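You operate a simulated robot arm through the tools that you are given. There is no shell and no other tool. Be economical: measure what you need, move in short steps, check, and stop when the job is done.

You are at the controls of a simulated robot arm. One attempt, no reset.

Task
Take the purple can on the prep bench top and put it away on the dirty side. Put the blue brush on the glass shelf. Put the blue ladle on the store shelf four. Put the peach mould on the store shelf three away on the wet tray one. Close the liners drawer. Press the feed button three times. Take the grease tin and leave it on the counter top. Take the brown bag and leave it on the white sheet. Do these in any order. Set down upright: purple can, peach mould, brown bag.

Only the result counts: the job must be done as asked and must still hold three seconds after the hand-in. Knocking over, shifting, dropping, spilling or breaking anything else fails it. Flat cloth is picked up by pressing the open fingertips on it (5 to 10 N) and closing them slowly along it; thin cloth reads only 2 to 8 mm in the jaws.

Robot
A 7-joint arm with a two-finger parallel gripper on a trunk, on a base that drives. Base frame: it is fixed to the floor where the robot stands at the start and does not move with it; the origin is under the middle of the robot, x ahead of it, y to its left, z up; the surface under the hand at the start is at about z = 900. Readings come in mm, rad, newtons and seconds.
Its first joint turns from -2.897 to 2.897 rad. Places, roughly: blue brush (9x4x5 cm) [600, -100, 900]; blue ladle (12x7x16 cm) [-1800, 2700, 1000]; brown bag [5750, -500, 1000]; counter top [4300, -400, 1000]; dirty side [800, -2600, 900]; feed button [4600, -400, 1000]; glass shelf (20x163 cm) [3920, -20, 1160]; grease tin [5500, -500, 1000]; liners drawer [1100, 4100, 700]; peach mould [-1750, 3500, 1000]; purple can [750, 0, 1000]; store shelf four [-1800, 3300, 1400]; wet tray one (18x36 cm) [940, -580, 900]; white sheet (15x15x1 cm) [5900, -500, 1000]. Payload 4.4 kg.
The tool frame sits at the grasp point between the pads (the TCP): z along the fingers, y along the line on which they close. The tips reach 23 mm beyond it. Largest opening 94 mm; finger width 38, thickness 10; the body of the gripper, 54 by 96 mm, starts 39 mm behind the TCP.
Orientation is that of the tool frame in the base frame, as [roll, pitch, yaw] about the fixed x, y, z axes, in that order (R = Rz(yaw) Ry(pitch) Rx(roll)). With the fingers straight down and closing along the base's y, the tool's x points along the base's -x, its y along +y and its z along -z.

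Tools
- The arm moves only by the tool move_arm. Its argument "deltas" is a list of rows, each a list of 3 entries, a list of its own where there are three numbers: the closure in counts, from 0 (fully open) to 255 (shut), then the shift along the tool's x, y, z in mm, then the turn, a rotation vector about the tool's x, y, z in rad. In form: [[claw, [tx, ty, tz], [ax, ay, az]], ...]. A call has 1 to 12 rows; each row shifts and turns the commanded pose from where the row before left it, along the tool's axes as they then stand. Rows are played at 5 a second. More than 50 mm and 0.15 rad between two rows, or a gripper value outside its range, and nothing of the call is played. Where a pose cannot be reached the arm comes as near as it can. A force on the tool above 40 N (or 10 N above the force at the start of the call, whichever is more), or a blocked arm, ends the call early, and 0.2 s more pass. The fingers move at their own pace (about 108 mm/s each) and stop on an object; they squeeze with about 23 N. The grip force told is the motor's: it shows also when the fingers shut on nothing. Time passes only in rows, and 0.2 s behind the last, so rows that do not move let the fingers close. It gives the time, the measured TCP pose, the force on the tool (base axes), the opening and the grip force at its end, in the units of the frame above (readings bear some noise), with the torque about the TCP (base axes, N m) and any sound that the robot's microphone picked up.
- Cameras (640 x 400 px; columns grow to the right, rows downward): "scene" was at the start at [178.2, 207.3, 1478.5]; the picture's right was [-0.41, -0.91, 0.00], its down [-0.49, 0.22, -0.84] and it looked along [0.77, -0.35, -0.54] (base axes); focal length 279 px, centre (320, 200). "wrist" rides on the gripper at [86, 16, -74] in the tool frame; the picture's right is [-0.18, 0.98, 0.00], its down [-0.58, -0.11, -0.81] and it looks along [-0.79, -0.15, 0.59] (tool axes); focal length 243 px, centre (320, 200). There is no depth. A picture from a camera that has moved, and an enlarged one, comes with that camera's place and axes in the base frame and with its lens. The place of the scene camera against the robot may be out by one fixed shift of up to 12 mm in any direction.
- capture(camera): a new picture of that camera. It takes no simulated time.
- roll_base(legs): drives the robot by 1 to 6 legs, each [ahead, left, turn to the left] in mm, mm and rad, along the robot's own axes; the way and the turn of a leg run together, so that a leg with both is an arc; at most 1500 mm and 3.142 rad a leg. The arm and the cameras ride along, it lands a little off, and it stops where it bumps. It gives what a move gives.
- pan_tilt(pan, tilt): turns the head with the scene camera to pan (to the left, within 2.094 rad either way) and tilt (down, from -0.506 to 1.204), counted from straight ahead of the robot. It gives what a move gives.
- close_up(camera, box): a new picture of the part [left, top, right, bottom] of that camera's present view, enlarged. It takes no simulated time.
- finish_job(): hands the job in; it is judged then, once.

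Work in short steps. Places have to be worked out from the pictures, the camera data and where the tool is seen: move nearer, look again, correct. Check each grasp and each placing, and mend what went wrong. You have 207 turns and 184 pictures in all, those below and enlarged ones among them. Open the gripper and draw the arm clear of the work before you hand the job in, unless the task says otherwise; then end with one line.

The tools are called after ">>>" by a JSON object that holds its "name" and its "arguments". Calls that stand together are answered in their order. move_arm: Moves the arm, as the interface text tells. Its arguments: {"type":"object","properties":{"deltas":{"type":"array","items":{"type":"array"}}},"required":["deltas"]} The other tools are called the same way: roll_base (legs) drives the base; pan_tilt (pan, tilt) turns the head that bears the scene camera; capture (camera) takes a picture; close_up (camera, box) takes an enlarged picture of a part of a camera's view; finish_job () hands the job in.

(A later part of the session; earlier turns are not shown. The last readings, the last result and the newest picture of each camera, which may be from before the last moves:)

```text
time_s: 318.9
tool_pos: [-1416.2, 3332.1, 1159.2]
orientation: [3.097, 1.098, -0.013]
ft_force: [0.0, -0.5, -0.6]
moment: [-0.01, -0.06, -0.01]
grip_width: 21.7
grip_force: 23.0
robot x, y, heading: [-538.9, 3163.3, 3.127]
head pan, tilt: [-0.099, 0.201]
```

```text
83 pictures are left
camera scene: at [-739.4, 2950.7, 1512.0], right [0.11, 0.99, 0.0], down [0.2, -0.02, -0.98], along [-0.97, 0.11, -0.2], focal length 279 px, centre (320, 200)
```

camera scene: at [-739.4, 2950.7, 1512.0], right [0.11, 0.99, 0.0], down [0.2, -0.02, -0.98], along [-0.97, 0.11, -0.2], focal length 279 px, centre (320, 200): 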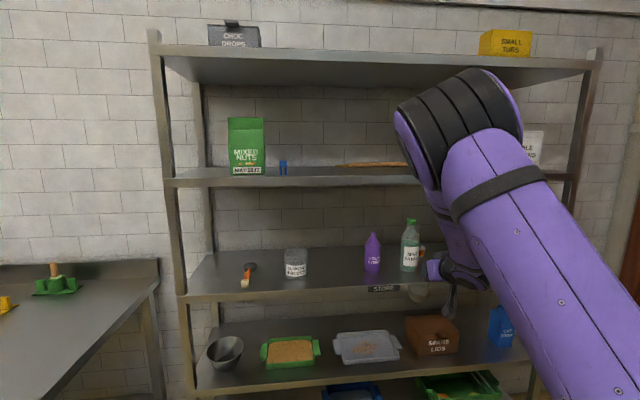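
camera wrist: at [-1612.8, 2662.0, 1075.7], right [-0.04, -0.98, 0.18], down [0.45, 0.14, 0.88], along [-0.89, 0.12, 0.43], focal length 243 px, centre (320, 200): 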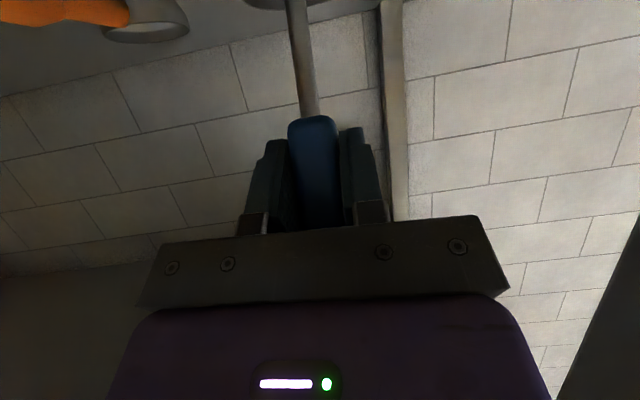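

Zoom on shelf four.

>>> {"name": "close_up", "arguments": {"camera": "scene", "box": [170, 110, 430, 200]}}

```text
2.46 times, centred on (300, 155) of scene
camera zoom: at [-739.4, 2950.7, 1512.0], right [0.11, 0.99, 0.0], down [0.2, -0.02, -0.98], along [-0.97, 0.11, -0.2], focal length 688 px, centre (369, 311)
```

zoom: 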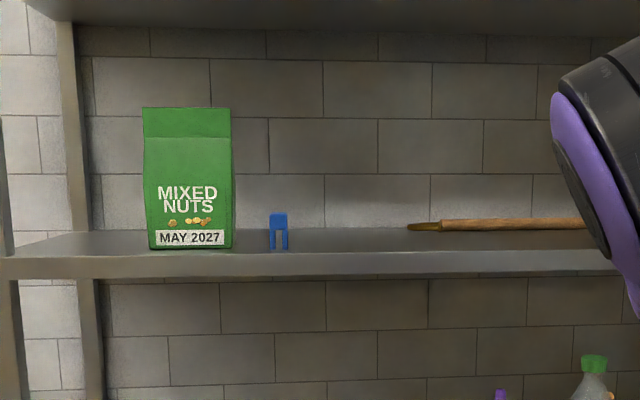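

Shelf four is free between y≈2960 and 3140 over its depth; I'll put the ladle at y≈3050. First raise the hand to z≈1565 in front of the shelf.

>>> {"name": "move_arm", "arguments": {"deltas": [[255, [-35, 0, -30], [0, 0, 0]], [255, [-35, 0, -30], [0, 0, 0]], [255, [-35, 0, -30], [0, 0, 0]], [255, [-35, 0, -30], [0, 0, 0]], [255, [-35, 0, -30], [0, 0, 0]], [255, [-35, 0, -30], [0, 0, 0]], [255, [-35, 0, -30], [0, 0, 0]], [255, [-35, 0, -30], [0, 0, 0]], [255, [-35, 0, -30], [0, 0, 0]], [255, [0, 0, 0], [0, 0, 0]]]}}

>>> {"name": "capture", "arguments": {"camera": "scene"}}

```text
time_s: 321.1
tool_pos: [-1321.1, 3346.4, 1563.2]
orientation: [3.1, 1.098, -0.012]
ft_force: [0.0, 0.2, -0.7]
moment: [0.0, -0.02, -0.01]
grip_width: 21.7
grip_force: 23.3
robot x, y, heading: [-541.1, 3160.4, 3.125]
head pan, tilt: [-0.099, 0.201]
```

```text
81 pictures are left
camera scene: at [-739.4, 2950.8, 1512.1], right [0.12, 0.99, 0.0], down [0.2, -0.02, -0.98], along [-0.97, 0.11, -0.2], focal length 279 px, centre (320, 200)
```

scene: 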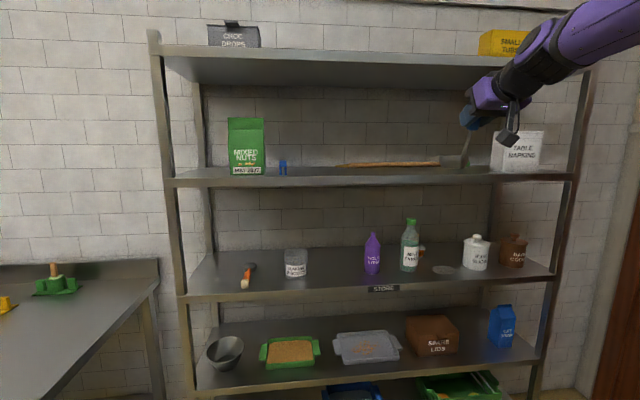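

Hand raised to 1563. Strafe left 296 mm to y≈3050 and check before entering the shelf.

>>> {"name": "roll_base", "arguments": {"legs": [[0, 296, 0.015]]}}

>>> {"name": "capture", "arguments": {"camera": "wrist"}}

>>> {"name": "capture", "arguments": {"camera": "scene"}}

```text
time_s: 323.1
tool_pos: [-1326.1, 3035.3, 1562.4]
orientation: [3.1, 1.098, 0.005]
ft_force: [-0.1, -0.3, -0.1]
moment: [0.01, -0.03, 0.01]
grip_width: 21.3
grip_force: 23.2
robot x, y, heading: [-542.2, 2864.2, -3.14]
head pan, tilt: [-0.099, 0.201]
```

```text
80 pictures are left
camera wrist: at [-1220.2, 3022.4, 1520.7], right [-0.04, -0.98, 0.18], down [0.45, 0.14, 0.88], along [-0.89, 0.12, 0.43], focal length 243 px, centre (320, 200)
```

wrist: 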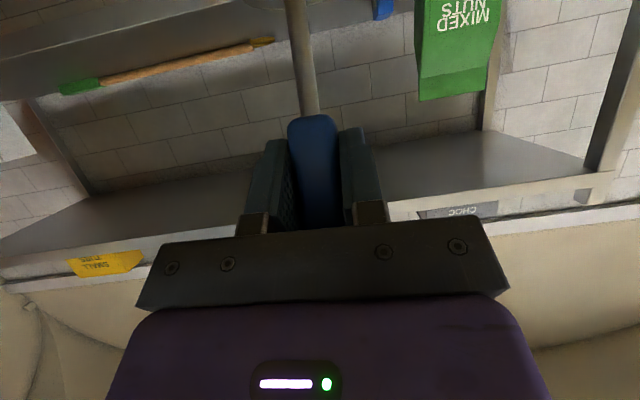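

```text
79 pictures are left
camera scene: at [-737.4, 2649.2, 1512.1], right [0.1, 1.0, 0.0], down [0.2, -0.02, -0.98], along [-0.98, 0.1, -0.2], focal length 279 px, centre (320, 200)
```

scene: 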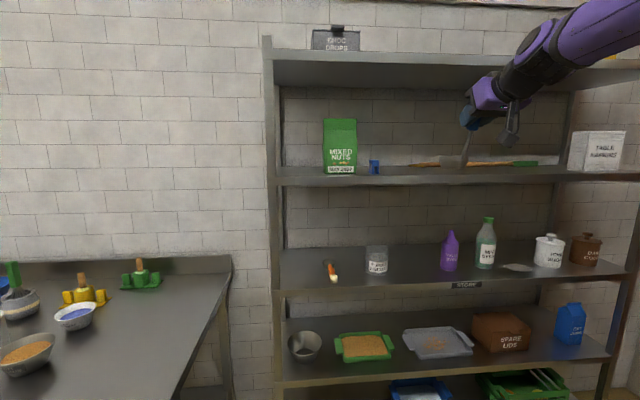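

Zoom on the hand to see the ladle's bowl.

>>> {"name": "close_up", "arguments": {"camera": "scene", "box": [420, 80, 540, 200]}}

```text
3.33 times, centred on (480, 140) of scene
camera zoom: at [-737.4, 2649.2, 1512.1], right [0.1, 1.0, 0.0], down [0.2, -0.02, -0.98], along [-0.98, 0.1, -0.2], focal length 931 px, centre (-213, 400)
```

zoom: 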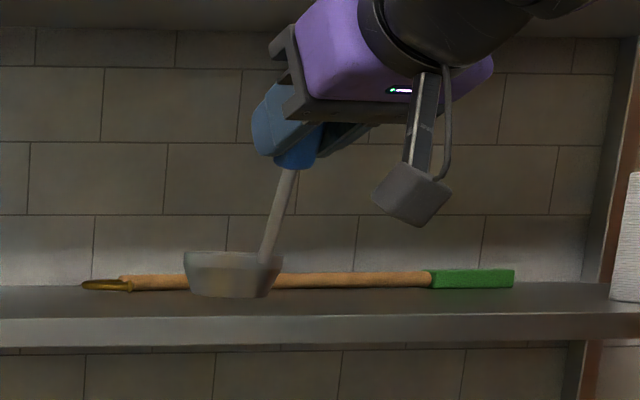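

The bowl hangs level, offset about 35 mm to the left of the handle. Shift right 35 mm and drive in 410 mm, staying 45 mm above the shelf.

>>> {"name": "roll_base", "arguments": {"legs": [[0, -35, 0], [280, 0, 0]]}}

>>> {"name": "capture", "arguments": {"camera": "scene"}}

>>> {"name": "capture", "arguments": {"camera": "wrist"}}

```text
time_s: 325.6
tool_pos: [-1606.7, 3074.2, 1563.0]
orientation: [3.098, 1.099, 0.001]
ft_force: [-0.3, -0.1, 0.0]
moment: [0.01, -0.02, 0.01]
grip_width: 21.6
grip_force: 22.8
robot x, y, heading: [-824.8, 2899.3, 3.142]
head pan, tilt: [-0.099, 0.201]
```

```text
77 pictures are left
camera scene: at [-1018.9, 2686.0, 1512.1], right [0.1, 0.99, 0.0], down [0.2, -0.02, -0.98], along [-0.97, 0.1, -0.2], focal length 279 px, centre (320, 200)
```

scene: 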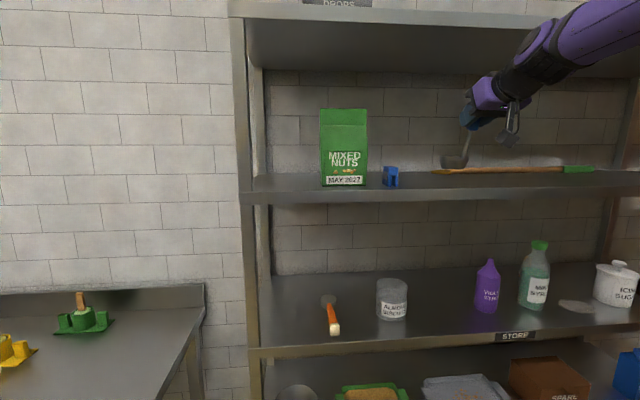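

```text
76 pictures are left
camera wrist: at [-1500.6, 3060.7, 1520.8], right [-0.05, -0.98, 0.18], down [0.45, 0.14, 0.88], along [-0.89, 0.12, 0.43], focal length 243 px, centre (320, 200)
```

wrist: 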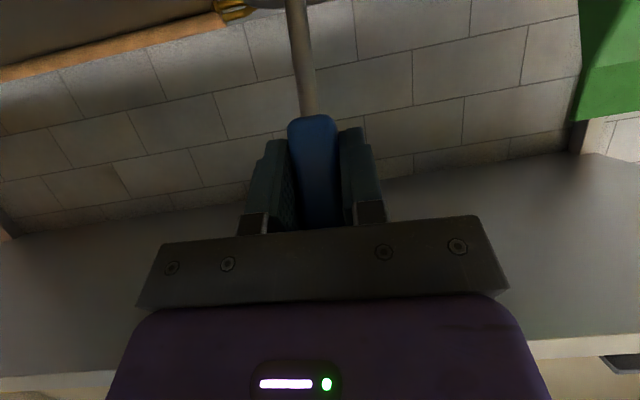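

Clear so far. Ahead 130 mm more.

>>> {"name": "roll_base", "arguments": {"legs": [[130, 0, 0]]}}

>>> {"name": "close_up", "arguments": {"camera": "scene", "box": [330, 40, 570, 220]}}

```text
time_s: 326.9
tool_pos: [-1737.5, 3075.4, 1562.9]
orientation: [3.1, 1.098, 0.0]
ft_force: [0.0, 0.0, -0.5]
moment: [-0.03, -0.03, 0.01]
grip_width: 21.5
grip_force: 22.8
robot x, y, heading: [-952.7, 2902.3, 3.135]
head pan, tilt: [-0.099, 0.201]
```

```text
2.22 times, centred on (450, 130) of scene
camera zoom: at [-1151.1, 2686.7, 1512.1], right [0.1, 0.99, 0.0], down [0.2, -0.02, -0.98], along [-0.97, 0.1, -0.2], focal length 621 px, centre (31, 356)
```

zoom: 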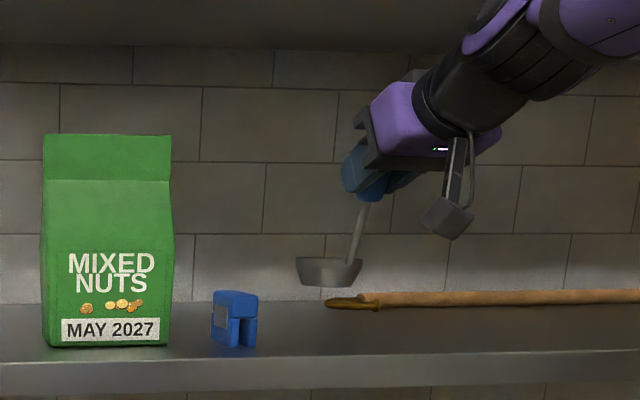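

The bowl is well clear of everything. Lower 30 mm, then small steps to contact.

>>> {"name": "move_arm", "arguments": {"deltas": [[255, [13.4, 0, 6.8], [0, 0, 0]], [255, [13.4, 0, 6.8], [0, 0, 0]], [255, [2.7, 0, 1.4], [0, 0, 0]], [255, [2.7, 0, 1.4], [0, 0, 0]], [255, [2.7, 0, 1.4], [0, 0, 0]], [255, [0, 0, 0], [0, 0, 0]]]}}

>>> {"name": "close_up", "arguments": {"camera": "scene", "box": [380, 80, 540, 210]}}

```text
time_s: 328.3
tool_pos: [-1737.8, 3074.7, 1522.7]
orientation: [3.099, 1.098, 0.0]
ft_force: [-0.3, 0.1, -1.2]
moment: [0.03, -0.06, 0.01]
grip_width: 21.4
grip_force: 23.6
robot x, y, heading: [-952.5, 2904.4, 3.137]
head pan, tilt: [-0.099, 0.201]
```

```text
3.08 times, centred on (460, 145) of scene
camera zoom: at [-1151.1, 2686.6, 1512.1], right [0.1, 0.99, 0.0], down [0.2, -0.02, -0.98], along [-0.97, 0.1, -0.2], focal length 860 px, centre (-111, 369)
```

zoom: 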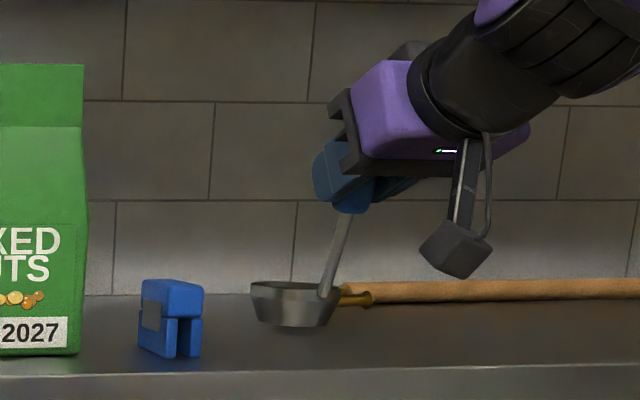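

Near contact; the bowl is level. Lowering 2 mm at a time.

>>> {"name": "move_arm", "arguments": {"deltas": [[255, [1.8, 0, 0.9], [0, 0, 0]], [255, [1.8, 0, 0.9], [0, 0, 0]], [255, [1.8, 0, 0.9], [0, 0, 0]], [255, [0, 0, 0], [0, 0, 0]]]}}

```text
time_s: 329.3
tool_pos: [-1737.3, 3075.3, 1518.4]
orientation: [3.103, 1.1, 0.0]
ft_force: [-1.4, 0.1, 5.9]
moment: [0.1, 0.47, 0.03]
grip_width: 21.4
grip_force: 23.0
robot x, y, heading: [-956.3, 2897.5, 3.137]
head pan, tilt: [-0.099, 0.201]
```

Contact at 1518 (exactly one shelf higher). Open and withdraw along the tool axis.

>>> {"name": "move_arm", "arguments": {"deltas": [[150, [0, 0, 0], [0, 0, 0]], [0, [0, 0, 0], [0, 0, 0]], [0, [0, 0, 0], [0, 0, 0]], [0, [0, 0, -30], [0, 0, 0]], [0, [0, 0, -40], [0, 0, 0]], [0, [0, 0, -40], [0, 0, 0]], [0, [0, 0, 0], [0, 0, 0]]]}}

>>> {"name": "close_up", "arguments": {"camera": "scene", "box": [380, 80, 540, 210]}}

```text
time_s: 330.9
tool_pos: [-1642.2, 3078.7, 1568.5]
orientation: [3.1, 1.096, 0.001]
ft_force: [0.8, 0.3, -0.6]
moment: [-0.03, 0.04, 0.0]
grip_width: 94.0
grip_force: 0.1
robot x, y, heading: [-953.5, 2903.6, 3.136]
head pan, tilt: [-0.099, 0.201]
```

```text
3.08 times, centred on (460, 145) of scene
camera zoom: at [-1151.2, 2686.6, 1512.1], right [0.1, 0.99, 0.0], down [0.2, -0.02, -0.98], along [-0.97, 0.1, -0.2], focal length 860 px, centre (-111, 369)
```

zoom: 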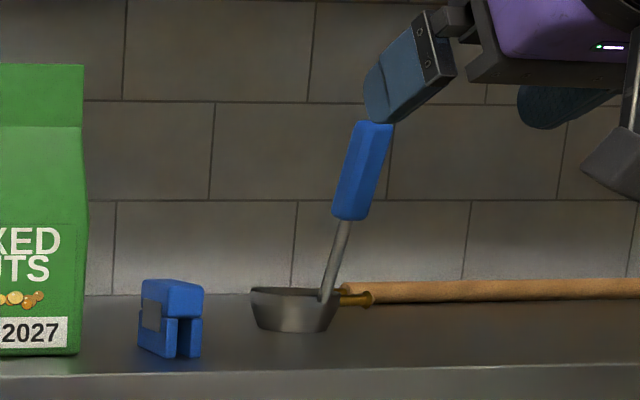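

Ladle done. Back out 300 mm, then look at shelf three's right part for the peach mould.

>>> {"name": "roll_base", "arguments": {"legs": [[-330, 0, 0], [0, -350, 0]]}}

>>> {"name": "pan_tilt", "arguments": {"pan": -0.1, "tilt": 0.4}}

>>> {"name": "close_up", "arguments": {"camera": "scene", "box": [220, 130, 620, 350]}}

```text
time_s: 334.9
tool_pos: [-1312.8, 3414.3, 1568.2]
orientation: [3.101, 1.098, 0.01]
ft_force: [-0.1, 0.2, -0.7]
moment: [-0.01, 0.02, -0.03]
grip_width: 93.9
grip_force: 0.2
robot x, y, heading: [-625.0, 3246.0, -3.131]
head pan, tilt: [-0.099, 0.201]
```

```text
time_s: 335.6
tool_pos: [-1312.2, 3414.3, 1567.8]
orientation: [3.099, 1.097, 0.009]
ft_force: [-0.1, -0.1, -1.1]
moment: [0.01, 0.01, 0.01]
grip_width: 93.7
grip_force: 0.0
robot x, y, heading: [-625.1, 3245.5, -3.134]
head pan, tilt: [-0.099, 0.4]
```

```text
1.60 times, centred on (420, 240) of scene
camera zoom: at [-819.1, 3027.3, 1493.6], right [0.09, 1.0, 0.0], down [0.39, -0.04, -0.92], along [-0.92, 0.09, -0.39], focal length 447 px, centre (160, 136)
```

zoom: 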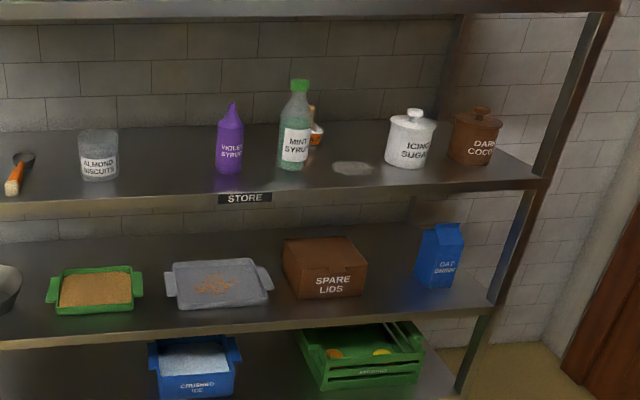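

The mould (orange cup with stick) is behind the mint syrup. Strafe right 350 mm for a free view of it.

>>> {"name": "roll_base", "arguments": {"legs": [[0, -350, -0.008]]}}

>>> {"name": "close_up", "arguments": {"camera": "scene", "box": [240, 150, 480, 300]}}

```text
time_s: 337.9
tool_pos: [-1314.6, 3770.5, 1569.2]
orientation: [3.101, 1.096, 0.007]
ft_force: [-0.5, -0.5, -0.6]
moment: [0.0, 0.02, 0.02]
grip_width: 93.8
grip_force: 0.1
robot x, y, heading: [-624.5, 3597.3, -3.138]
head pan, tilt: [-0.099, 0.4]
```

```text
2.67 times, centred on (360, 225) of scene
camera zoom: at [-821.6, 3381.9, 1493.5], right [0.1, 1.0, 0.0], down [0.39, -0.04, -0.92], along [-0.92, 0.09, -0.39], focal length 745 px, centre (213, 133)
```

zoom: 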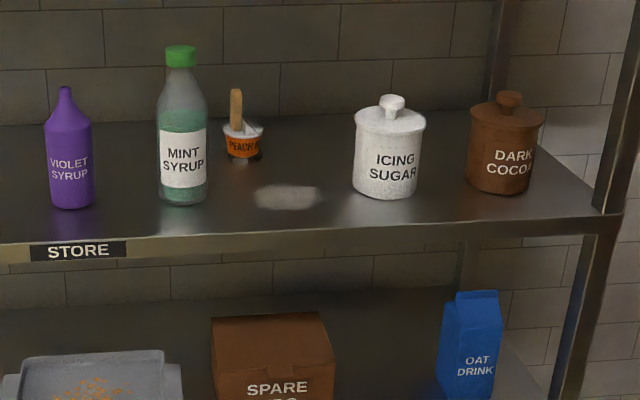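

The mould is labelled "PEACH", near (-1880, 3525), rim z≈1048. With the camera below, the tilted hand would hit the shelf, so I'll roll the gripper 180° about its axis so the camera rides on top.

>>> {"name": "move_arm", "arguments": {"deltas": [[0, [0, 0, 0], [0, 0, -0.143]], [0, [0, 0, 0], [0, 0, -0.143]], [0, [0, 0, 0], [0, 0, -0.143]], [0, [0, 0, 0], [0, 0, -0.143]], [0, [0, 0, 0], [0, 0, -0.143]], [0, [0, 0, 0], [0, 0, -0.143]], [0, [0, 0, 0], [0, 0, -0.143]], [0, [0, 0, 0], [0, 0, -0.143]], [0, [0, 0, 0], [0, 0, -0.143]], [0, [0, 0, 0], [0, 0, -0.143]], [0, [0, 0, 0], [0, 0, -0.143]]]}}

>>> {"name": "move_arm", "arguments": {"deltas": [[0, [0, 0, 0], [0, 0, -0.143]], [0, [0, 0, 0], [0, 0, -0.143]], [0, [0, 0, 0], [0, 0, -0.143]], [0, [0, 0, 0], [0, 0, -0.143]], [0, [0, 0, 0], [0, 0, -0.143]], [0, [0, 0, 0], [0, 0, -0.143]], [0, [0, 0, 0], [0, 0, -0.143]], [0, [0, 0, 0], [0, 0, -0.143]], [0, [0, 0, 0], [0, 0, -0.143]], [0, [0, 0, 0], [0, 0, -0.143]], [0, [0, 0, 0], [0, 0, -0.138]]]}}

>>> {"name": "capture", "arguments": {"camera": "wrist"}}

```text
time_s: 340.3
tool_pos: [-1314.6, 3772.2, 1569.4]
orientation: [-2.044, 0.015, 1.617]
ft_force: [-0.3, 0.1, -0.4]
moment: [-0.01, -0.01, -0.02]
grip_width: 93.9
grip_force: 0.1
robot x, y, heading: [-625.4, 3599.0, -3.137]
head pan, tilt: [-0.099, 0.4]
```

```text
time_s: 342.7
tool_pos: [-1312.6, 3770.5, 1568.1]
orientation: [-3.101, -1.097, -3.134]
ft_force: [-0.5, 1.1, 0.2]
moment: [0.04, 0.01, -0.02]
grip_width: 94.0
grip_force: 0.1
robot x, y, heading: [-624.3, 3602.2, -3.142]
head pan, tilt: [-0.099, 0.4]
```

```text
70 pictures are left
camera wrist: at [-1287.4, 3789.8, 1679.9], right [0.04, 0.98, -0.18], down [0.99, -0.07, -0.15], along [-0.16, -0.17, -0.97], focal length 243 px, centre (320, 200)
```

wrist: 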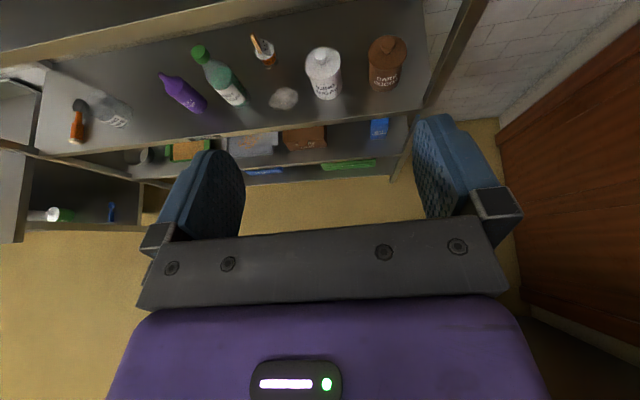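

Flip succeeded and the wrist view now shows the whole shelf; the mould is at about (-1865, 3526). Strafe left 234 mm and lower the hand to z≈1152 in front of the shelf.

>>> {"name": "roll_base", "arguments": {"legs": [[0, 234, 0]]}}

>>> {"name": "move_arm", "arguments": {"deltas": [[0, [-37.6, 1.2, 28], [0, 0, 0]], [0, [-37.6, 1.2, 28], [0, 0, 0]], [0, [-37.6, 1.2, 28], [0, 0, 0]], [0, [-37.6, 1.2, 28], [0, 0, 0]], [0, [-37.6, 1.2, 28], [0, 0, 0]], [0, [-37.6, 1.2, 28], [0, 0, 0]], [0, [-37.6, 1.2, 28], [0, 0, 0]], [0, [-37.6, 1.2, 28], [0, 0, 0]], [0, [-37.6, 1.2, 28], [0, 0, 0]], [0, [0, 0, 0], [0, 0, 0]]]}}

>>> {"name": "capture", "arguments": {"camera": "wrist"}}

>>> {"name": "capture", "arguments": {"camera": "scene"}}

```text
time_s: 344.4
tool_pos: [-1313.2, 3535.4, 1568.8]
orientation: [-3.095, -1.098, -3.14]
ft_force: [0.0, -0.9, -1.0]
moment: [0.01, 0.01, 0.0]
grip_width: 94.0
grip_force: 0.1
robot x, y, heading: [-626.2, 3360.9, -3.134]
head pan, tilt: [-0.099, 0.4]
```

```text
time_s: 346.6
tool_pos: [-1386.5, 3537.1, 1153.9]
orientation: [-3.096, -1.098, -3.139]
ft_force: [0.8, -0.2, 0.5]
moment: [0.0, 0.03, 0.04]
grip_width: 94.2
grip_force: 0.1
robot x, y, heading: [-624.5, 3363.1, -3.142]
head pan, tilt: [-0.099, 0.4]
```

```text
69 pictures are left
camera wrist: at [-1359.3, 3556.2, 1264.9], right [0.04, 0.98, -0.18], down [0.99, -0.07, -0.15], along [-0.16, -0.18, -0.97], focal length 243 px, centre (320, 200)
```

wrist: 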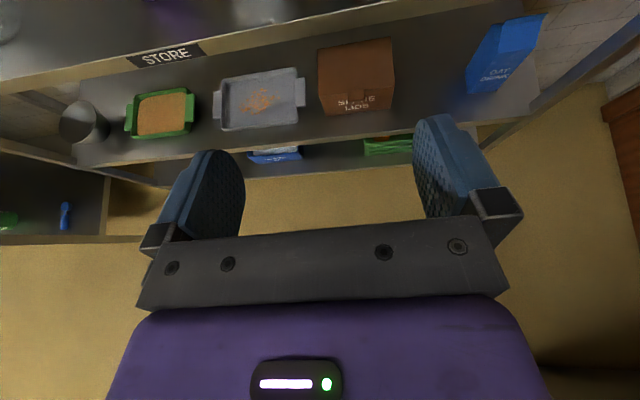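

```text
68 pictures are left
camera scene: at [-820.8, 3146.5, 1493.6], right [0.1, 1.0, 0.0], down [0.39, -0.04, -0.92], along [-0.92, 0.09, -0.39], focal length 279 px, centre (320, 200)
```

scene: 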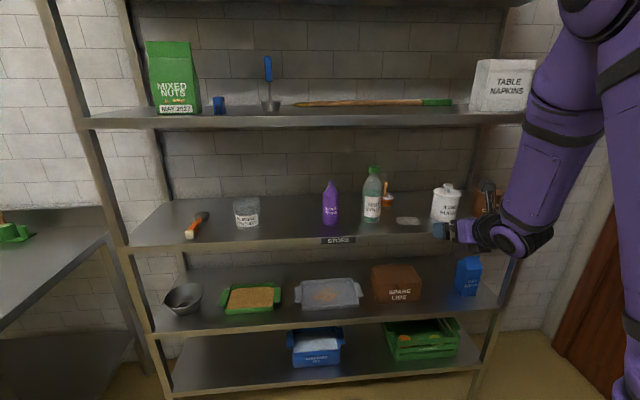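

The forearm slopes well back, so there's clearance under shelf four. Drive ahead 255 mm to bring the hand to the shelf's edge.

>>> {"name": "roll_base", "arguments": {"legs": [[255, 0, 0]]}}

>>> {"name": "capture", "arguments": {"camera": "wrist"}}

>>> {"name": "capture", "arguments": {"camera": "scene"}}

```text
time_s: 348.5
tool_pos: [-1639.7, 3533.0, 1153.5]
orientation: [-3.097, -1.097, -3.135]
ft_force: [-0.1, 0.5, 0.1]
moment: [0.01, 0.05, 0.01]
grip_width: 94.1
grip_force: 0.0
robot x, y, heading: [-881.2, 3361.1, -3.135]
head pan, tilt: [-0.099, 0.4]
```

```text
67 pictures are left
camera wrist: at [-1613.1, 3551.4, 1265.1], right [0.04, 0.98, -0.18], down [0.99, -0.07, -0.15], along [-0.16, -0.18, -0.97], focal length 243 px, centre (320, 200)
```

wrist: 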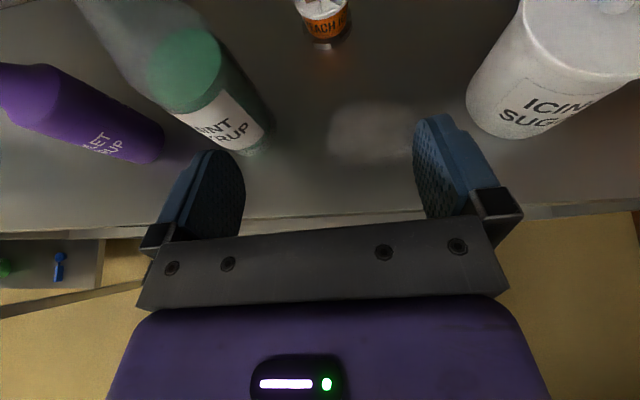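

```text
66 pictures are left
camera scene: at [-1072.6, 3144.3, 1493.5], right [0.09, 1.0, 0.0], down [0.39, -0.04, -0.92], along [-0.92, 0.08, -0.39], focal length 279 px, centre (320, 200)
```

scene: 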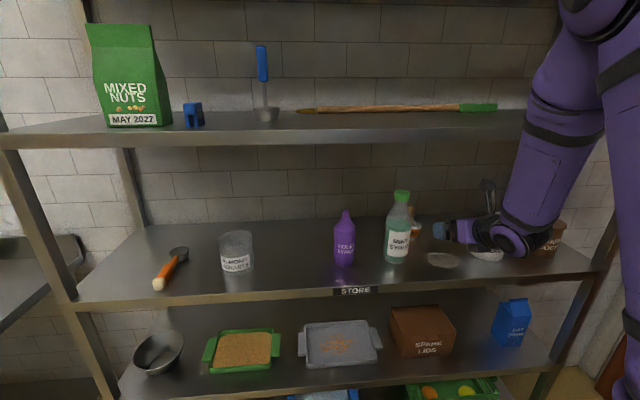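

Gap between bottle (y≈3462) and jar (y≈3670) is seen; mould centre ≈(-1878, 3516). I'll skew the approach 0.2 rad so the hand comes from the right of the bottle, shift 42 mm right and advance half-way.

>>> {"name": "move_arm", "arguments": {"deltas": [[0, [0, 21, 0], [0.089, -0.002, -0.0455]], [0, [0, 21, -3], [0.089, -0.002, -0.0455]], [0, [0, 0, 0], [0, 0, 0]], [0, [0, 0, 40], [0, 0, 0]], [0, [0, 0, 40], [0, 0, 0]], [0, [0, 0, 30], [0, 0, 0]], [0, [0, 0, 0], [0, 0, 0]]]}}

>>> {"name": "capture", "arguments": {"camera": "wrist"}}

>>> {"name": "capture", "arguments": {"camera": "scene"}}

```text
time_s: 350.1
tool_pos: [-1734.1, 3548.4, 1104.8]
orientation: [-3.096, -1.097, -2.936]
ft_force: [0.4, -0.1, 0.4]
moment: [0.01, -0.03, 0.04]
grip_width: 93.9
grip_force: 0.0
robot x, y, heading: [-879.3, 3362.8, -3.134]
head pan, tilt: [-0.099, 0.4]
```

```text
65 pictures are left
camera wrist: at [-1712.8, 3572.5, 1216.3], right [-0.16, 0.97, -0.18], down [0.98, 0.13, -0.15], along [-0.12, -0.2, -0.97], focal length 243 px, centre (320, 200)
```

wrist: 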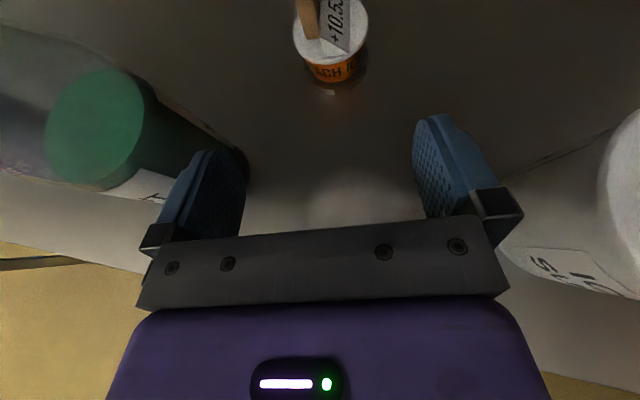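

```text
64 pictures are left
camera scene: at [-1072.5, 3144.3, 1493.5], right [0.09, 1.0, 0.0], down [0.39, -0.04, -0.92], along [-0.92, 0.08, -0.39], focal length 279 px, centre (320, 200)
```

scene: 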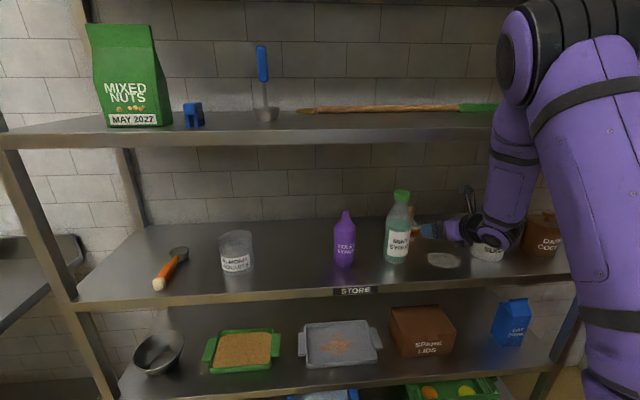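

Bottle is safely left of the fingers. Cup centre ≈(-1875, 3524), rim ≈60 mm. Shift 10 mm right and advance 112 mm, then check.

>>> {"name": "move_arm", "arguments": {"deltas": [[0, [0, 10, 0], [0, 0, 0]], [0, [0, 0, 38], [0, 0, 0]], [0, [0, 0, 38], [0, 0, 0]], [0, [0, 0, 36], [0, 0, 0]], [0, [0, 0, 0], [0, 0, 0]]]}}

>>> {"name": "capture", "arguments": {"camera": "wrist"}}

>>> {"name": "close_up", "arguments": {"camera": "scene", "box": [370, 170, 540, 290]}}

```text
time_s: 351.3
tool_pos: [-1835.0, 3532.5, 1053.5]
orientation: [-3.097, -1.098, -2.936]
ft_force: [-0.4, 0.0, 0.1]
moment: [0.02, 0.0, 0.03]
grip_width: 93.8
grip_force: 0.0
robot x, y, heading: [-878.2, 3367.1, -3.128]
head pan, tilt: [-0.099, 0.4]
```

```text
63 pictures are left
camera wrist: at [-1813.0, 3557.0, 1165.2], right [-0.16, 0.97, -0.18], down [0.98, 0.13, -0.15], along [-0.12, -0.2, -0.97], focal length 243 px, centre (320, 200)
```

wrist: 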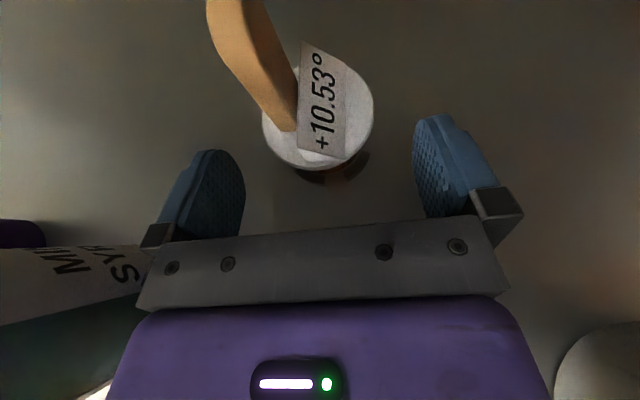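

```text
3.33 times, centred on (455, 230) of scene
camera zoom: at [-1072.5, 3144.3, 1493.5], right [0.09, 1.0, 0.0], down [0.39, -0.04, -0.92], along [-0.92, 0.08, -0.39], focal length 931 px, centre (-130, 100)
```

zoom: 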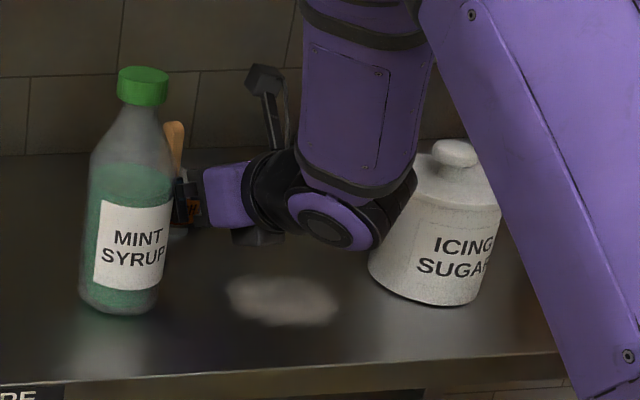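

Aligned. Advance the last 38 mm and close gently.

>>> {"name": "move_arm", "arguments": {"deltas": [[0, [0, 0, 20], [0, 0, 0]], [0, [0, 0, 18], [0, 0, 0]], [0, [0, 0, 0], [0, 0, 0]]]}}

>>> {"name": "capture", "arguments": {"camera": "wrist"}}

```text
time_s: 352.1
tool_pos: [-1868.8, 3526.0, 1034.8]
orientation: [-3.097, -1.098, -2.934]
ft_force: [0.4, 0.4, -0.4]
moment: [0.04, 0.0, -0.02]
grip_width: 93.9
grip_force: 0.0
robot x, y, heading: [-881.4, 3361.8, -3.131]
head pan, tilt: [-0.099, 0.4]
```

```text
61 pictures are left
camera wrist: at [-1846.4, 3549.4, 1146.4], right [-0.16, 0.97, -0.18], down [0.98, 0.13, -0.15], along [-0.12, -0.2, -0.97], focal length 243 px, centre (320, 200)
```

wrist: 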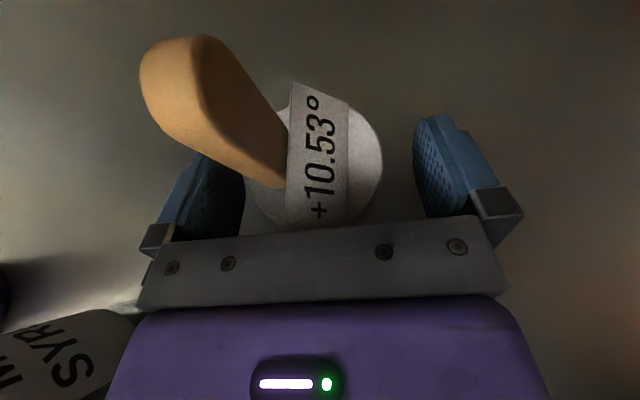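

Cup is between the fingers. Close.

>>> {"name": "move_arm", "arguments": {"deltas": [[60, [0, -2, 0], [0, 0, 0]], [110, [0, 0, 0], [0, 0, 0]], [180, [0, 0, 0], [0, 0, 0]], [255, [0, 0, 0], [0, 0, 0]], [255, [0, 0, 0], [0, 0, 0]]]}}

>>> {"name": "capture", "arguments": {"camera": "wrist"}}

```text
time_s: 353.3
tool_pos: [-1868.2, 3522.1, 1035.3]
orientation: [-3.097, -1.098, -2.934]
ft_force: [-1.6, 0.0, 1.7]
moment: [0.04, 0.02, 0.04]
grip_width: 61.1
grip_force: 23.0
robot x, y, heading: [-879.2, 3361.3, -3.134]
head pan, tilt: [-0.099, 0.4]
```

```text
60 pictures are left
camera wrist: at [-1846.2, 3546.9, 1147.0], right [-0.16, 0.97, -0.18], down [0.98, 0.13, -0.15], along [-0.12, -0.2, -0.97], focal length 243 px, centre (320, 200)
```

wrist: 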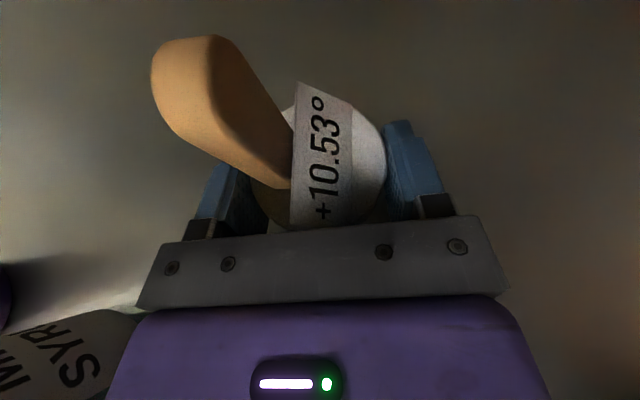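

Mould gripped (61 mm). Lift 25 mm and retract along the approach line, then back the base out.

>>> {"name": "move_arm", "arguments": {"deltas": [[255, [9, 0, -4.5], [0, 0, 0]], [255, [13, 0, -7], [0, 0, 0]], [255, [0, 0, -35], [0, 0, 0]], [255, [0, 0, -40], [0, 0, 0]], [255, [0, 0, -40], [0, 0, 0]], [255, [0, 0, -40], [0, 0, 0]], [255, [0, 0, 0], [0, 0, 0]]]}}

>>> {"name": "capture", "arguments": {"camera": "wrist"}}

>>> {"name": "roll_base", "arguments": {"legs": [[-350, 0, 0]]}}

>>> {"name": "capture", "arguments": {"camera": "scene"}}

```text
time_s: 354.9
tool_pos: [-1731.5, 3556.2, 1130.1]
orientation: [-3.096, -1.097, -2.932]
ft_force: [-0.6, -0.3, -1.7]
moment: [0.03, -0.04, 0.0]
grip_width: 61.0
grip_force: 23.4
robot x, y, heading: [-877.8, 3359.9, -3.129]
head pan, tilt: [-0.099, 0.4]
```

```text
59 pictures are left
camera wrist: at [-1709.4, 3580.8, 1241.2], right [-0.16, 0.97, -0.18], down [0.98, 0.13, -0.15], along [-0.12, -0.2, -0.97], focal length 243 px, centre (320, 200)
```

wrist: 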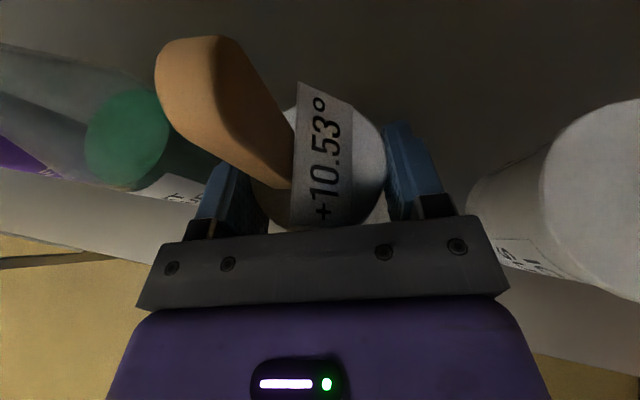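

```text
time_s: 357.1
tool_pos: [-1389.3, 3554.0, 1129.4]
orientation: [-3.095, -1.098, -2.928]
ft_force: [0.6, -0.3, -2.8]
moment: [0.0, -0.01, -0.02]
grip_width: 61.0
grip_force: 23.1
robot x, y, heading: [-535.2, 3364.8, -3.131]
head pan, tilt: [-0.099, 0.4]
```

```text
58 pictures are left
camera scene: at [-727.2, 3146.7, 1493.5], right [0.08, 1.0, 0.0], down [0.39, -0.03, -0.92], along [-0.92, 0.08, -0.39], focal length 279 px, centre (320, 200)
```

scene: 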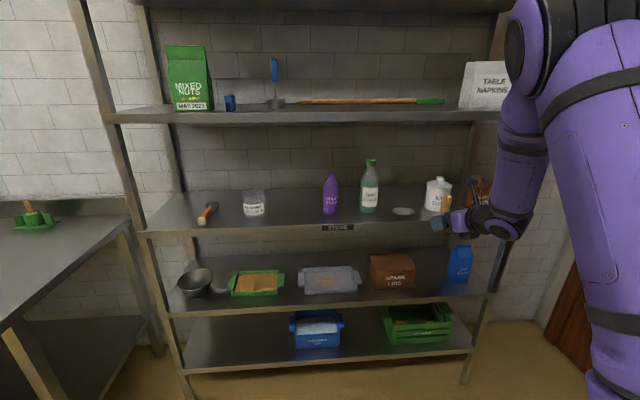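

Mould held cleanly. Now drive to the prep bench: turn to face -y, run down the aisle to y≈-600, then turn to face the bench.

>>> {"name": "roll_base", "arguments": {"legs": [[0, 0, 1.56], [1500, 0, 0], [1500, 0, 0], [960, 0, 0], [0, 0, 1.571]]}}

>>> {"name": "pan_tilt", "arguments": {"pan": -0.2, "tilt": 0.55}}

>>> {"name": "capture", "arguments": {"camera": "scene"}}

```text
time_s: 384.2
tool_pos: [395.0, -771.5, 1129.1]
orientation: [-3.097, -1.098, 0.288]
ft_force: [0.6, -0.1, -1.6]
moment: [-0.01, 0.02, -0.01]
grip_width: 60.6
grip_force: 23.1
robot x, y, heading: [-467.4, -644.0, 0.081]
head pan, tilt: [-0.099, 0.4]
```

```text
time_s: 384.9
tool_pos: [395.0, -773.8, 1130.3]
orientation: [-3.097, -1.097, 0.289]
ft_force: [0.1, -0.2, -2.0]
moment: [-0.04, 0.02, 0.03]
grip_width: 60.8
grip_force: 23.3
robot x, y, heading: [-470.9, -649.3, 0.088]
head pan, tilt: [-0.201, 0.55]
```

```text
57 pictures are left
camera scene: at [-304.4, -405.5, 1479.9], right [-0.11, -0.99, 0.0], down [-0.52, 0.06, -0.85], along [0.85, -0.1, -0.52], focal length 279 px, centre (320, 200)
```

scene: 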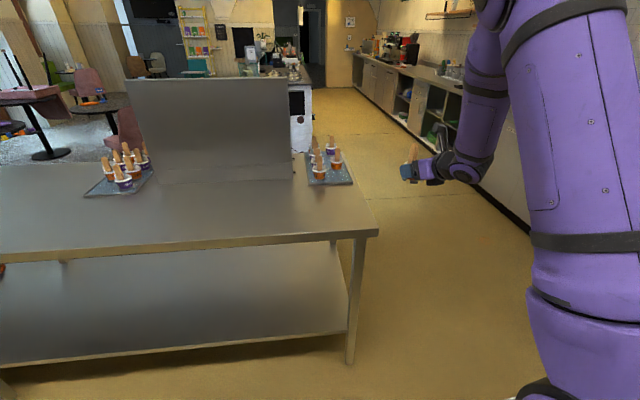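

Zoom on wet tray one for free space.

>>> {"name": "close_up", "arguments": {"camera": "scene", "box": [280, 120, 400, 240]}}

```text
3.33 times, centred on (340, 180) of scene
camera zoom: at [-304.4, -405.5, 1479.9], right [-0.11, -0.99, 0.0], down [-0.52, 0.06, -0.85], along [0.85, -0.1, -0.52], focal length 931 px, centre (253, 267)
```

zoom: 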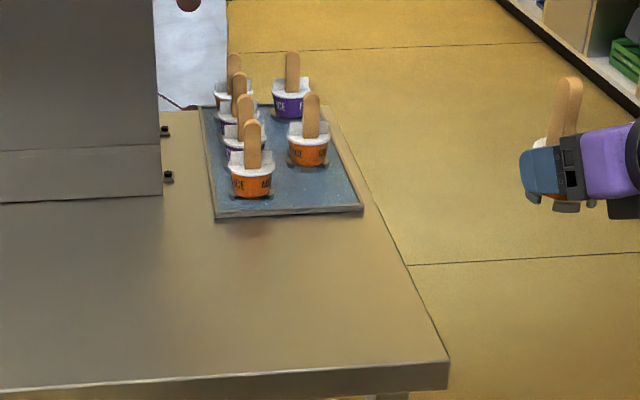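

Free spot on the tray: near-right slot, about (828, -634), next to the cups at (848, -538) and (932, -628). Correct heading and drive so the hand comes just short of there at z=1130.

>>> {"name": "roll_base", "arguments": {"legs": [[0, 0, -0.086], [400, 210, 0]]}}

>>> {"name": "capture", "arguments": {"camera": "scene"}}

>>> {"name": "capture", "arguments": {"camera": "wrist"}}

```text
time_s: 388.1
tool_pos: [787.3, -623.0, 1129.6]
orientation: [-3.095, -1.097, 0.208]
ft_force: [0.1, 0.2, -1.6]
moment: [-0.02, -0.04, 0.01]
grip_width: 60.8
grip_force: 23.3
robot x, y, heading: [-64.3, -433.9, 0.008]
head pan, tilt: [-0.201, 0.55]
```

```text
55 pictures are left
camera scene: at [117.3, -202.3, 1479.8], right [-0.19, -0.98, 0.0], down [-0.51, 0.1, -0.85], along [0.84, -0.16, -0.52], focal length 279 px, centre (320, 200)
```

scene: 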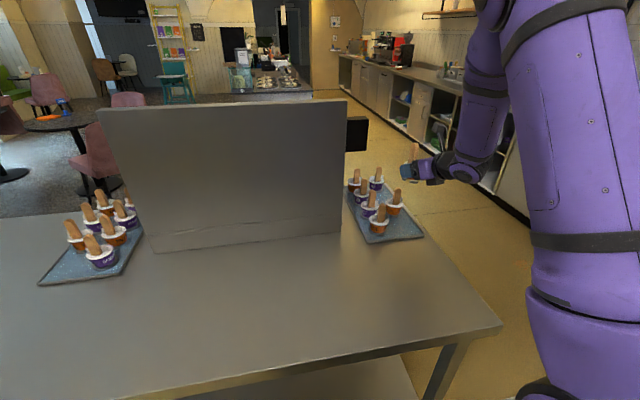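

```text
54 pictures are left
camera wrist: at [766.3, -647.4, 1241.3], right [0.16, -0.97, -0.18], down [-0.98, -0.13, -0.15], along [0.12, 0.2, -0.97], focal length 243 px, centre (320, 200)
```

wrist: 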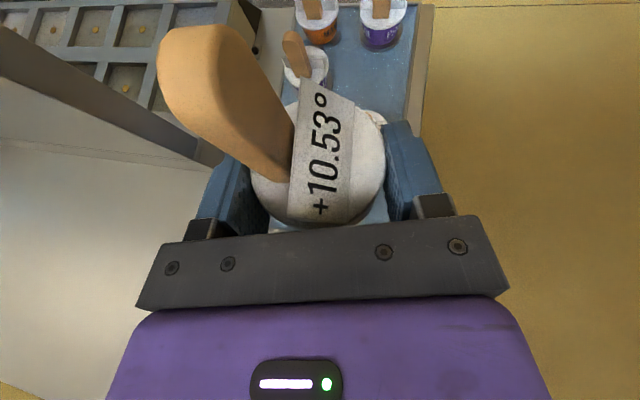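

Zoom on the tray from the scene camera for exact slot coordinates.

>>> {"name": "close_up", "arguments": {"camera": "scene", "box": [330, 140, 450, 250]}}

```text
3.64 times, centred on (390, 195) of scene
camera zoom: at [117.3, -202.3, 1479.8], right [-0.19, -0.98, 0.0], down [-0.51, 0.1, -0.85], along [0.84, -0.16, -0.52], focal length 1016 px, centre (66, 218)
```

zoom: 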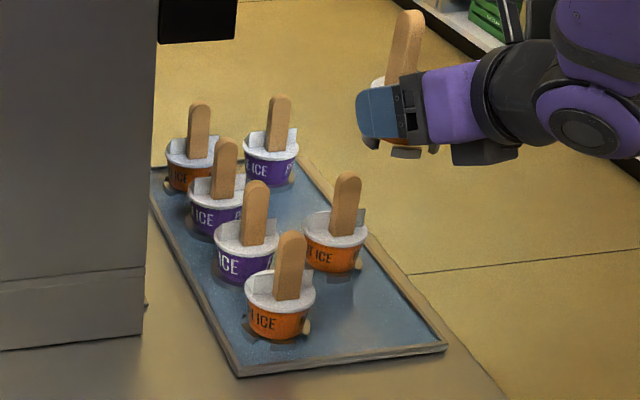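

Columns at y≈-538 and -632, rows near x≈832 and 918: the free slot is (828, -634). Moving over it and lowering to z≈962.

>>> {"name": "move_arm", "arguments": {"deltas": [[255, [14, 20.8, 26.4], [0, 0, 0]], [255, [0, 0, 0], [0, 0, 0]], [255, [-37.8, 0.8, 19.4], [0, 0, 0]], [255, [-37.8, 0.8, 19.4], [0, 0, 0]], [255, [-37.8, 0.8, 19.4], [0, 0, 0]], [255, [-35, 0.8, 18], [0, 0, 0]], [255, [0, 0, 0], [0, 0, 0]]]}}

>>> {"name": "close_up", "arguments": {"camera": "scene", "box": [330, 140, 470, 270]}}

>>> {"name": "capture", "arguments": {"camera": "wrist"}}

```text
time_s: 389.7
tool_pos: [821.4, -636.8, 964.6]
orientation: [-3.098, -1.099, 0.211]
ft_force: [-0.5, -0.8, -1.9]
moment: [0.01, 0.05, 0.0]
grip_width: 60.7
grip_force: 22.5
robot x, y, heading: [-66.5, -430.2, 0.007]
head pan, tilt: [-0.201, 0.55]
```

```text
3.08 times, centred on (400, 205) of scene
camera zoom: at [117.1, -202.3, 1479.8], right [-0.19, -0.98, 0.0], down [-0.51, 0.1, -0.85], along [0.84, -0.16, -0.52], focal length 860 px, centre (74, 185)
```

zoom: 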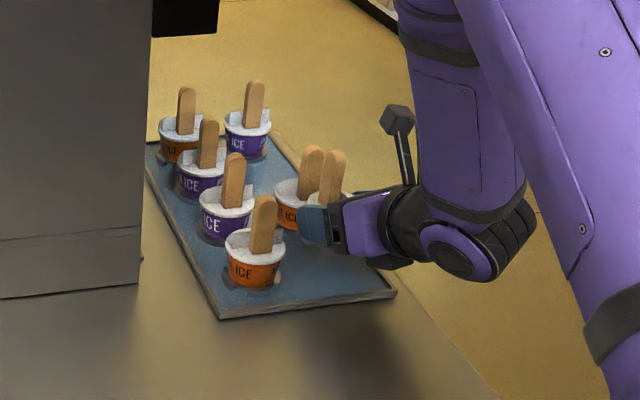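

```text
51 pictures are left
camera wrist: at [798.7, -662.7, 1075.7], right [0.16, -0.97, -0.18], down [-0.98, -0.13, -0.15], along [0.12, 0.2, -0.97], focal length 243 px, centre (320, 200)
```

wrist: 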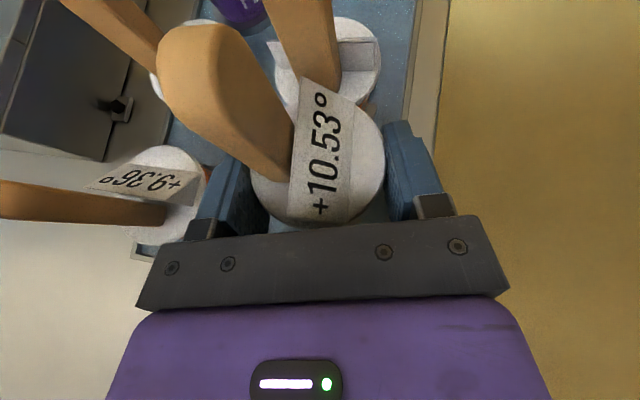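

The wrist view shows the row is nearer than thought (R2 at x≈893, L1 at x≈803). Shift 22 mm toward the robot and 4 mm right, then look again.

>>> {"name": "move_arm", "arguments": {"deltas": [[255, [-10.2, -1.4, -19.9], [0, 0, 0]], [255, [0, 0, 0], [0, 0, 0]]]}}

>>> {"name": "capture", "arguments": {"camera": "wrist"}}

>>> {"name": "close_up", "arguments": {"camera": "scene", "box": [360, 170, 460, 260]}}

```text
time_s: 390.3
tool_pos: [797.5, -641.7, 964.2]
orientation: [-3.096, -1.096, 0.21]
ft_force: [0.8, 0.1, -2.7]
moment: [-0.02, 0.0, 0.01]
grip_width: 60.6
grip_force: 23.2
robot x, y, heading: [-67.5, -427.9, 0.012]
head pan, tilt: [-0.201, 0.55]
```

```text
50 pictures are left
camera wrist: at [776.4, -666.8, 1075.4], right [0.16, -0.97, -0.18], down [-0.98, -0.13, -0.15], along [0.12, 0.2, -0.97], focal length 243 px, centre (320, 200)
```

wrist: 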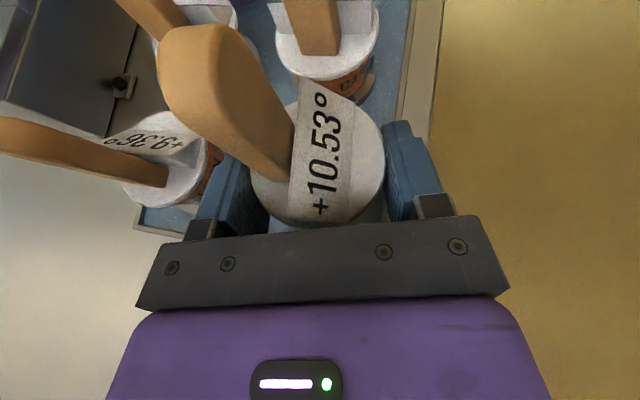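

```text
4.44 times, centred on (410, 215) of scene
camera zoom: at [117.3, -202.3, 1479.8], right [-0.19, -0.98, 0.0], down [-0.51, 0.1, -0.85], along [0.84, -0.16, -0.52], focal length 1242 px, centre (-80, 133)
```

zoom: 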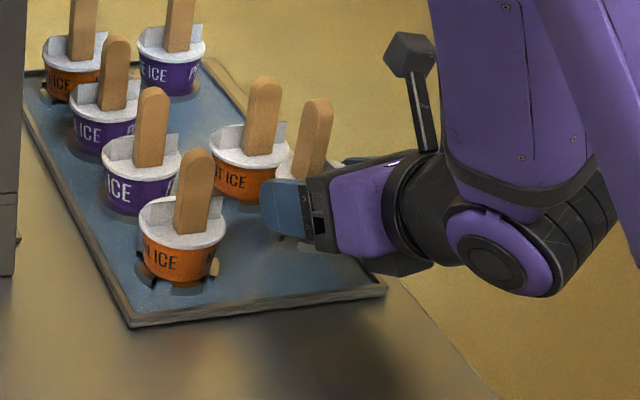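

Good spacing all around now. Lower 12 mm then in 2.5 mm steps.

>>> {"name": "move_arm", "arguments": {"deltas": [[255, [-5.3, 0, 2.7], [0, 0, 0]], [255, [-5.3, 0, 2.7], [0, 0, 0]], [255, [-2.2, 0, 1.1], [0, 0, 0]], [255, [-2.2, 0, 1.1], [0, 0, 0]], [255, [0, 0, 0], [0, 0, 0]]]}}

```text
time_s: 391.5
tool_pos: [799.6, -638.3, 947.9]
orientation: [-3.097, -1.097, 0.21]
ft_force: [0.5, -0.1, -2.0]
moment: [-0.02, 0.04, -0.01]
grip_width: 60.7
grip_force: 23.5
robot x, y, heading: [-63.1, -430.9, 0.011]
head pan, tilt: [-0.201, 0.55]
```

>>> {"name": "move_arm", "arguments": {"deltas": [[255, [-1.8, 0, 0.9], [0, 0, 0]], [255, [-1.8, 0, 0.9], [0, 0, 0]], [255, [-1.8, 0, 0.9], [0, 0, 0]], [255, [0, 0, 0], [0, 0, 0]]]}}

```text
time_s: 392.5
tool_pos: [798.5, -638.0, 943.2]
orientation: [-3.097, -1.102, 0.21]
ft_force: [0.6, 3.9, 13.4]
moment: [-0.27, -0.27, 0.11]
grip_width: 60.6
grip_force: 22.6
robot x, y, heading: [-64.8, -430.4, 0.011]
head pan, tilt: [-0.201, 0.55]
```

Contact (13 N). Open partly (to ~76 mm) and withdraw along the tool axis.

>>> {"name": "move_arm", "arguments": {"deltas": [[255, [0.5, 0, -0.3], [0, 0, 0]], [150, [0, 0, 0], [0, 0, 0]], [50, [0, 0, 0], [0, 0, 0]], [50, [0, 0, 0], [0, 0, 0]], [50, [0, 0, -15], [0, 0, 0]], [50, [0, 0, -30], [0, 0, 0]], [50, [0, 0, -40], [0, 0, 0]], [50, [0, 0, -40], [0, 0, 0]], [50, [0, 0, 0], [0, 0, 0]]]}}

>>> {"name": "capture", "arguments": {"camera": "wrist"}}

>>> {"name": "close_up", "arguments": {"camera": "scene", "box": [340, 150, 460, 260]}}

```text
time_s: 394.5
tool_pos: [692.0, -666.7, 998.1]
orientation: [-3.097, -1.098, 0.21]
ft_force: [0.0, 0.1, -0.1]
moment: [-0.04, 0.01, -0.02]
grip_width: 75.6
grip_force: 0.1
robot x, y, heading: [-66.4, -430.1, 0.017]
head pan, tilt: [-0.201, 0.55]
```

```text
48 pictures are left
camera wrist: at [670.2, -691.9, 1108.9], right [0.16, -0.97, -0.18], down [-0.98, -0.13, -0.15], along [0.12, 0.2, -0.97], focal length 243 px, centre (320, 200)
```

wrist: 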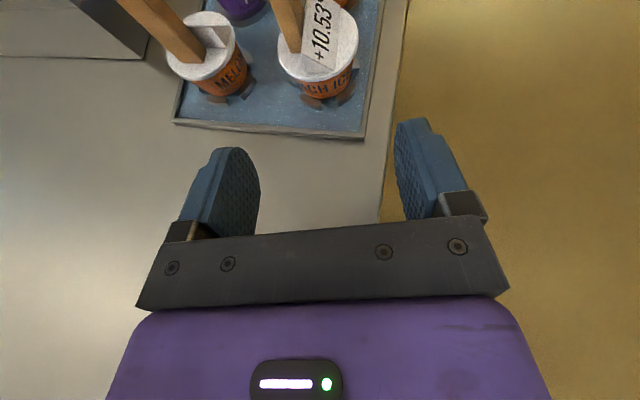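

```text
3.64 times, centred on (400, 205) of scene
camera zoom: at [117.3, -202.2, 1479.8], right [-0.19, -0.98, 0.0], down [-0.51, 0.1, -0.85], along [0.84, -0.16, -0.52], focal length 1016 px, centre (29, 182)
```

zoom: 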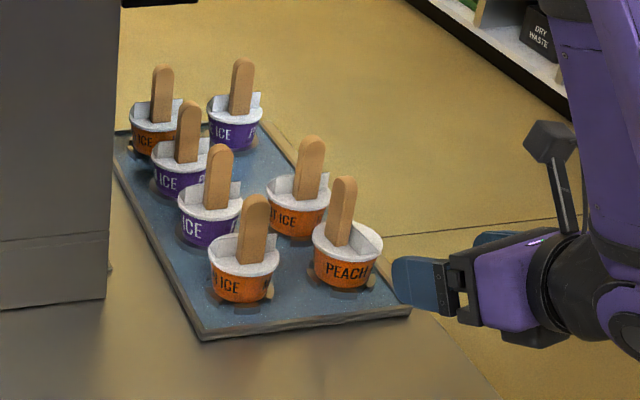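

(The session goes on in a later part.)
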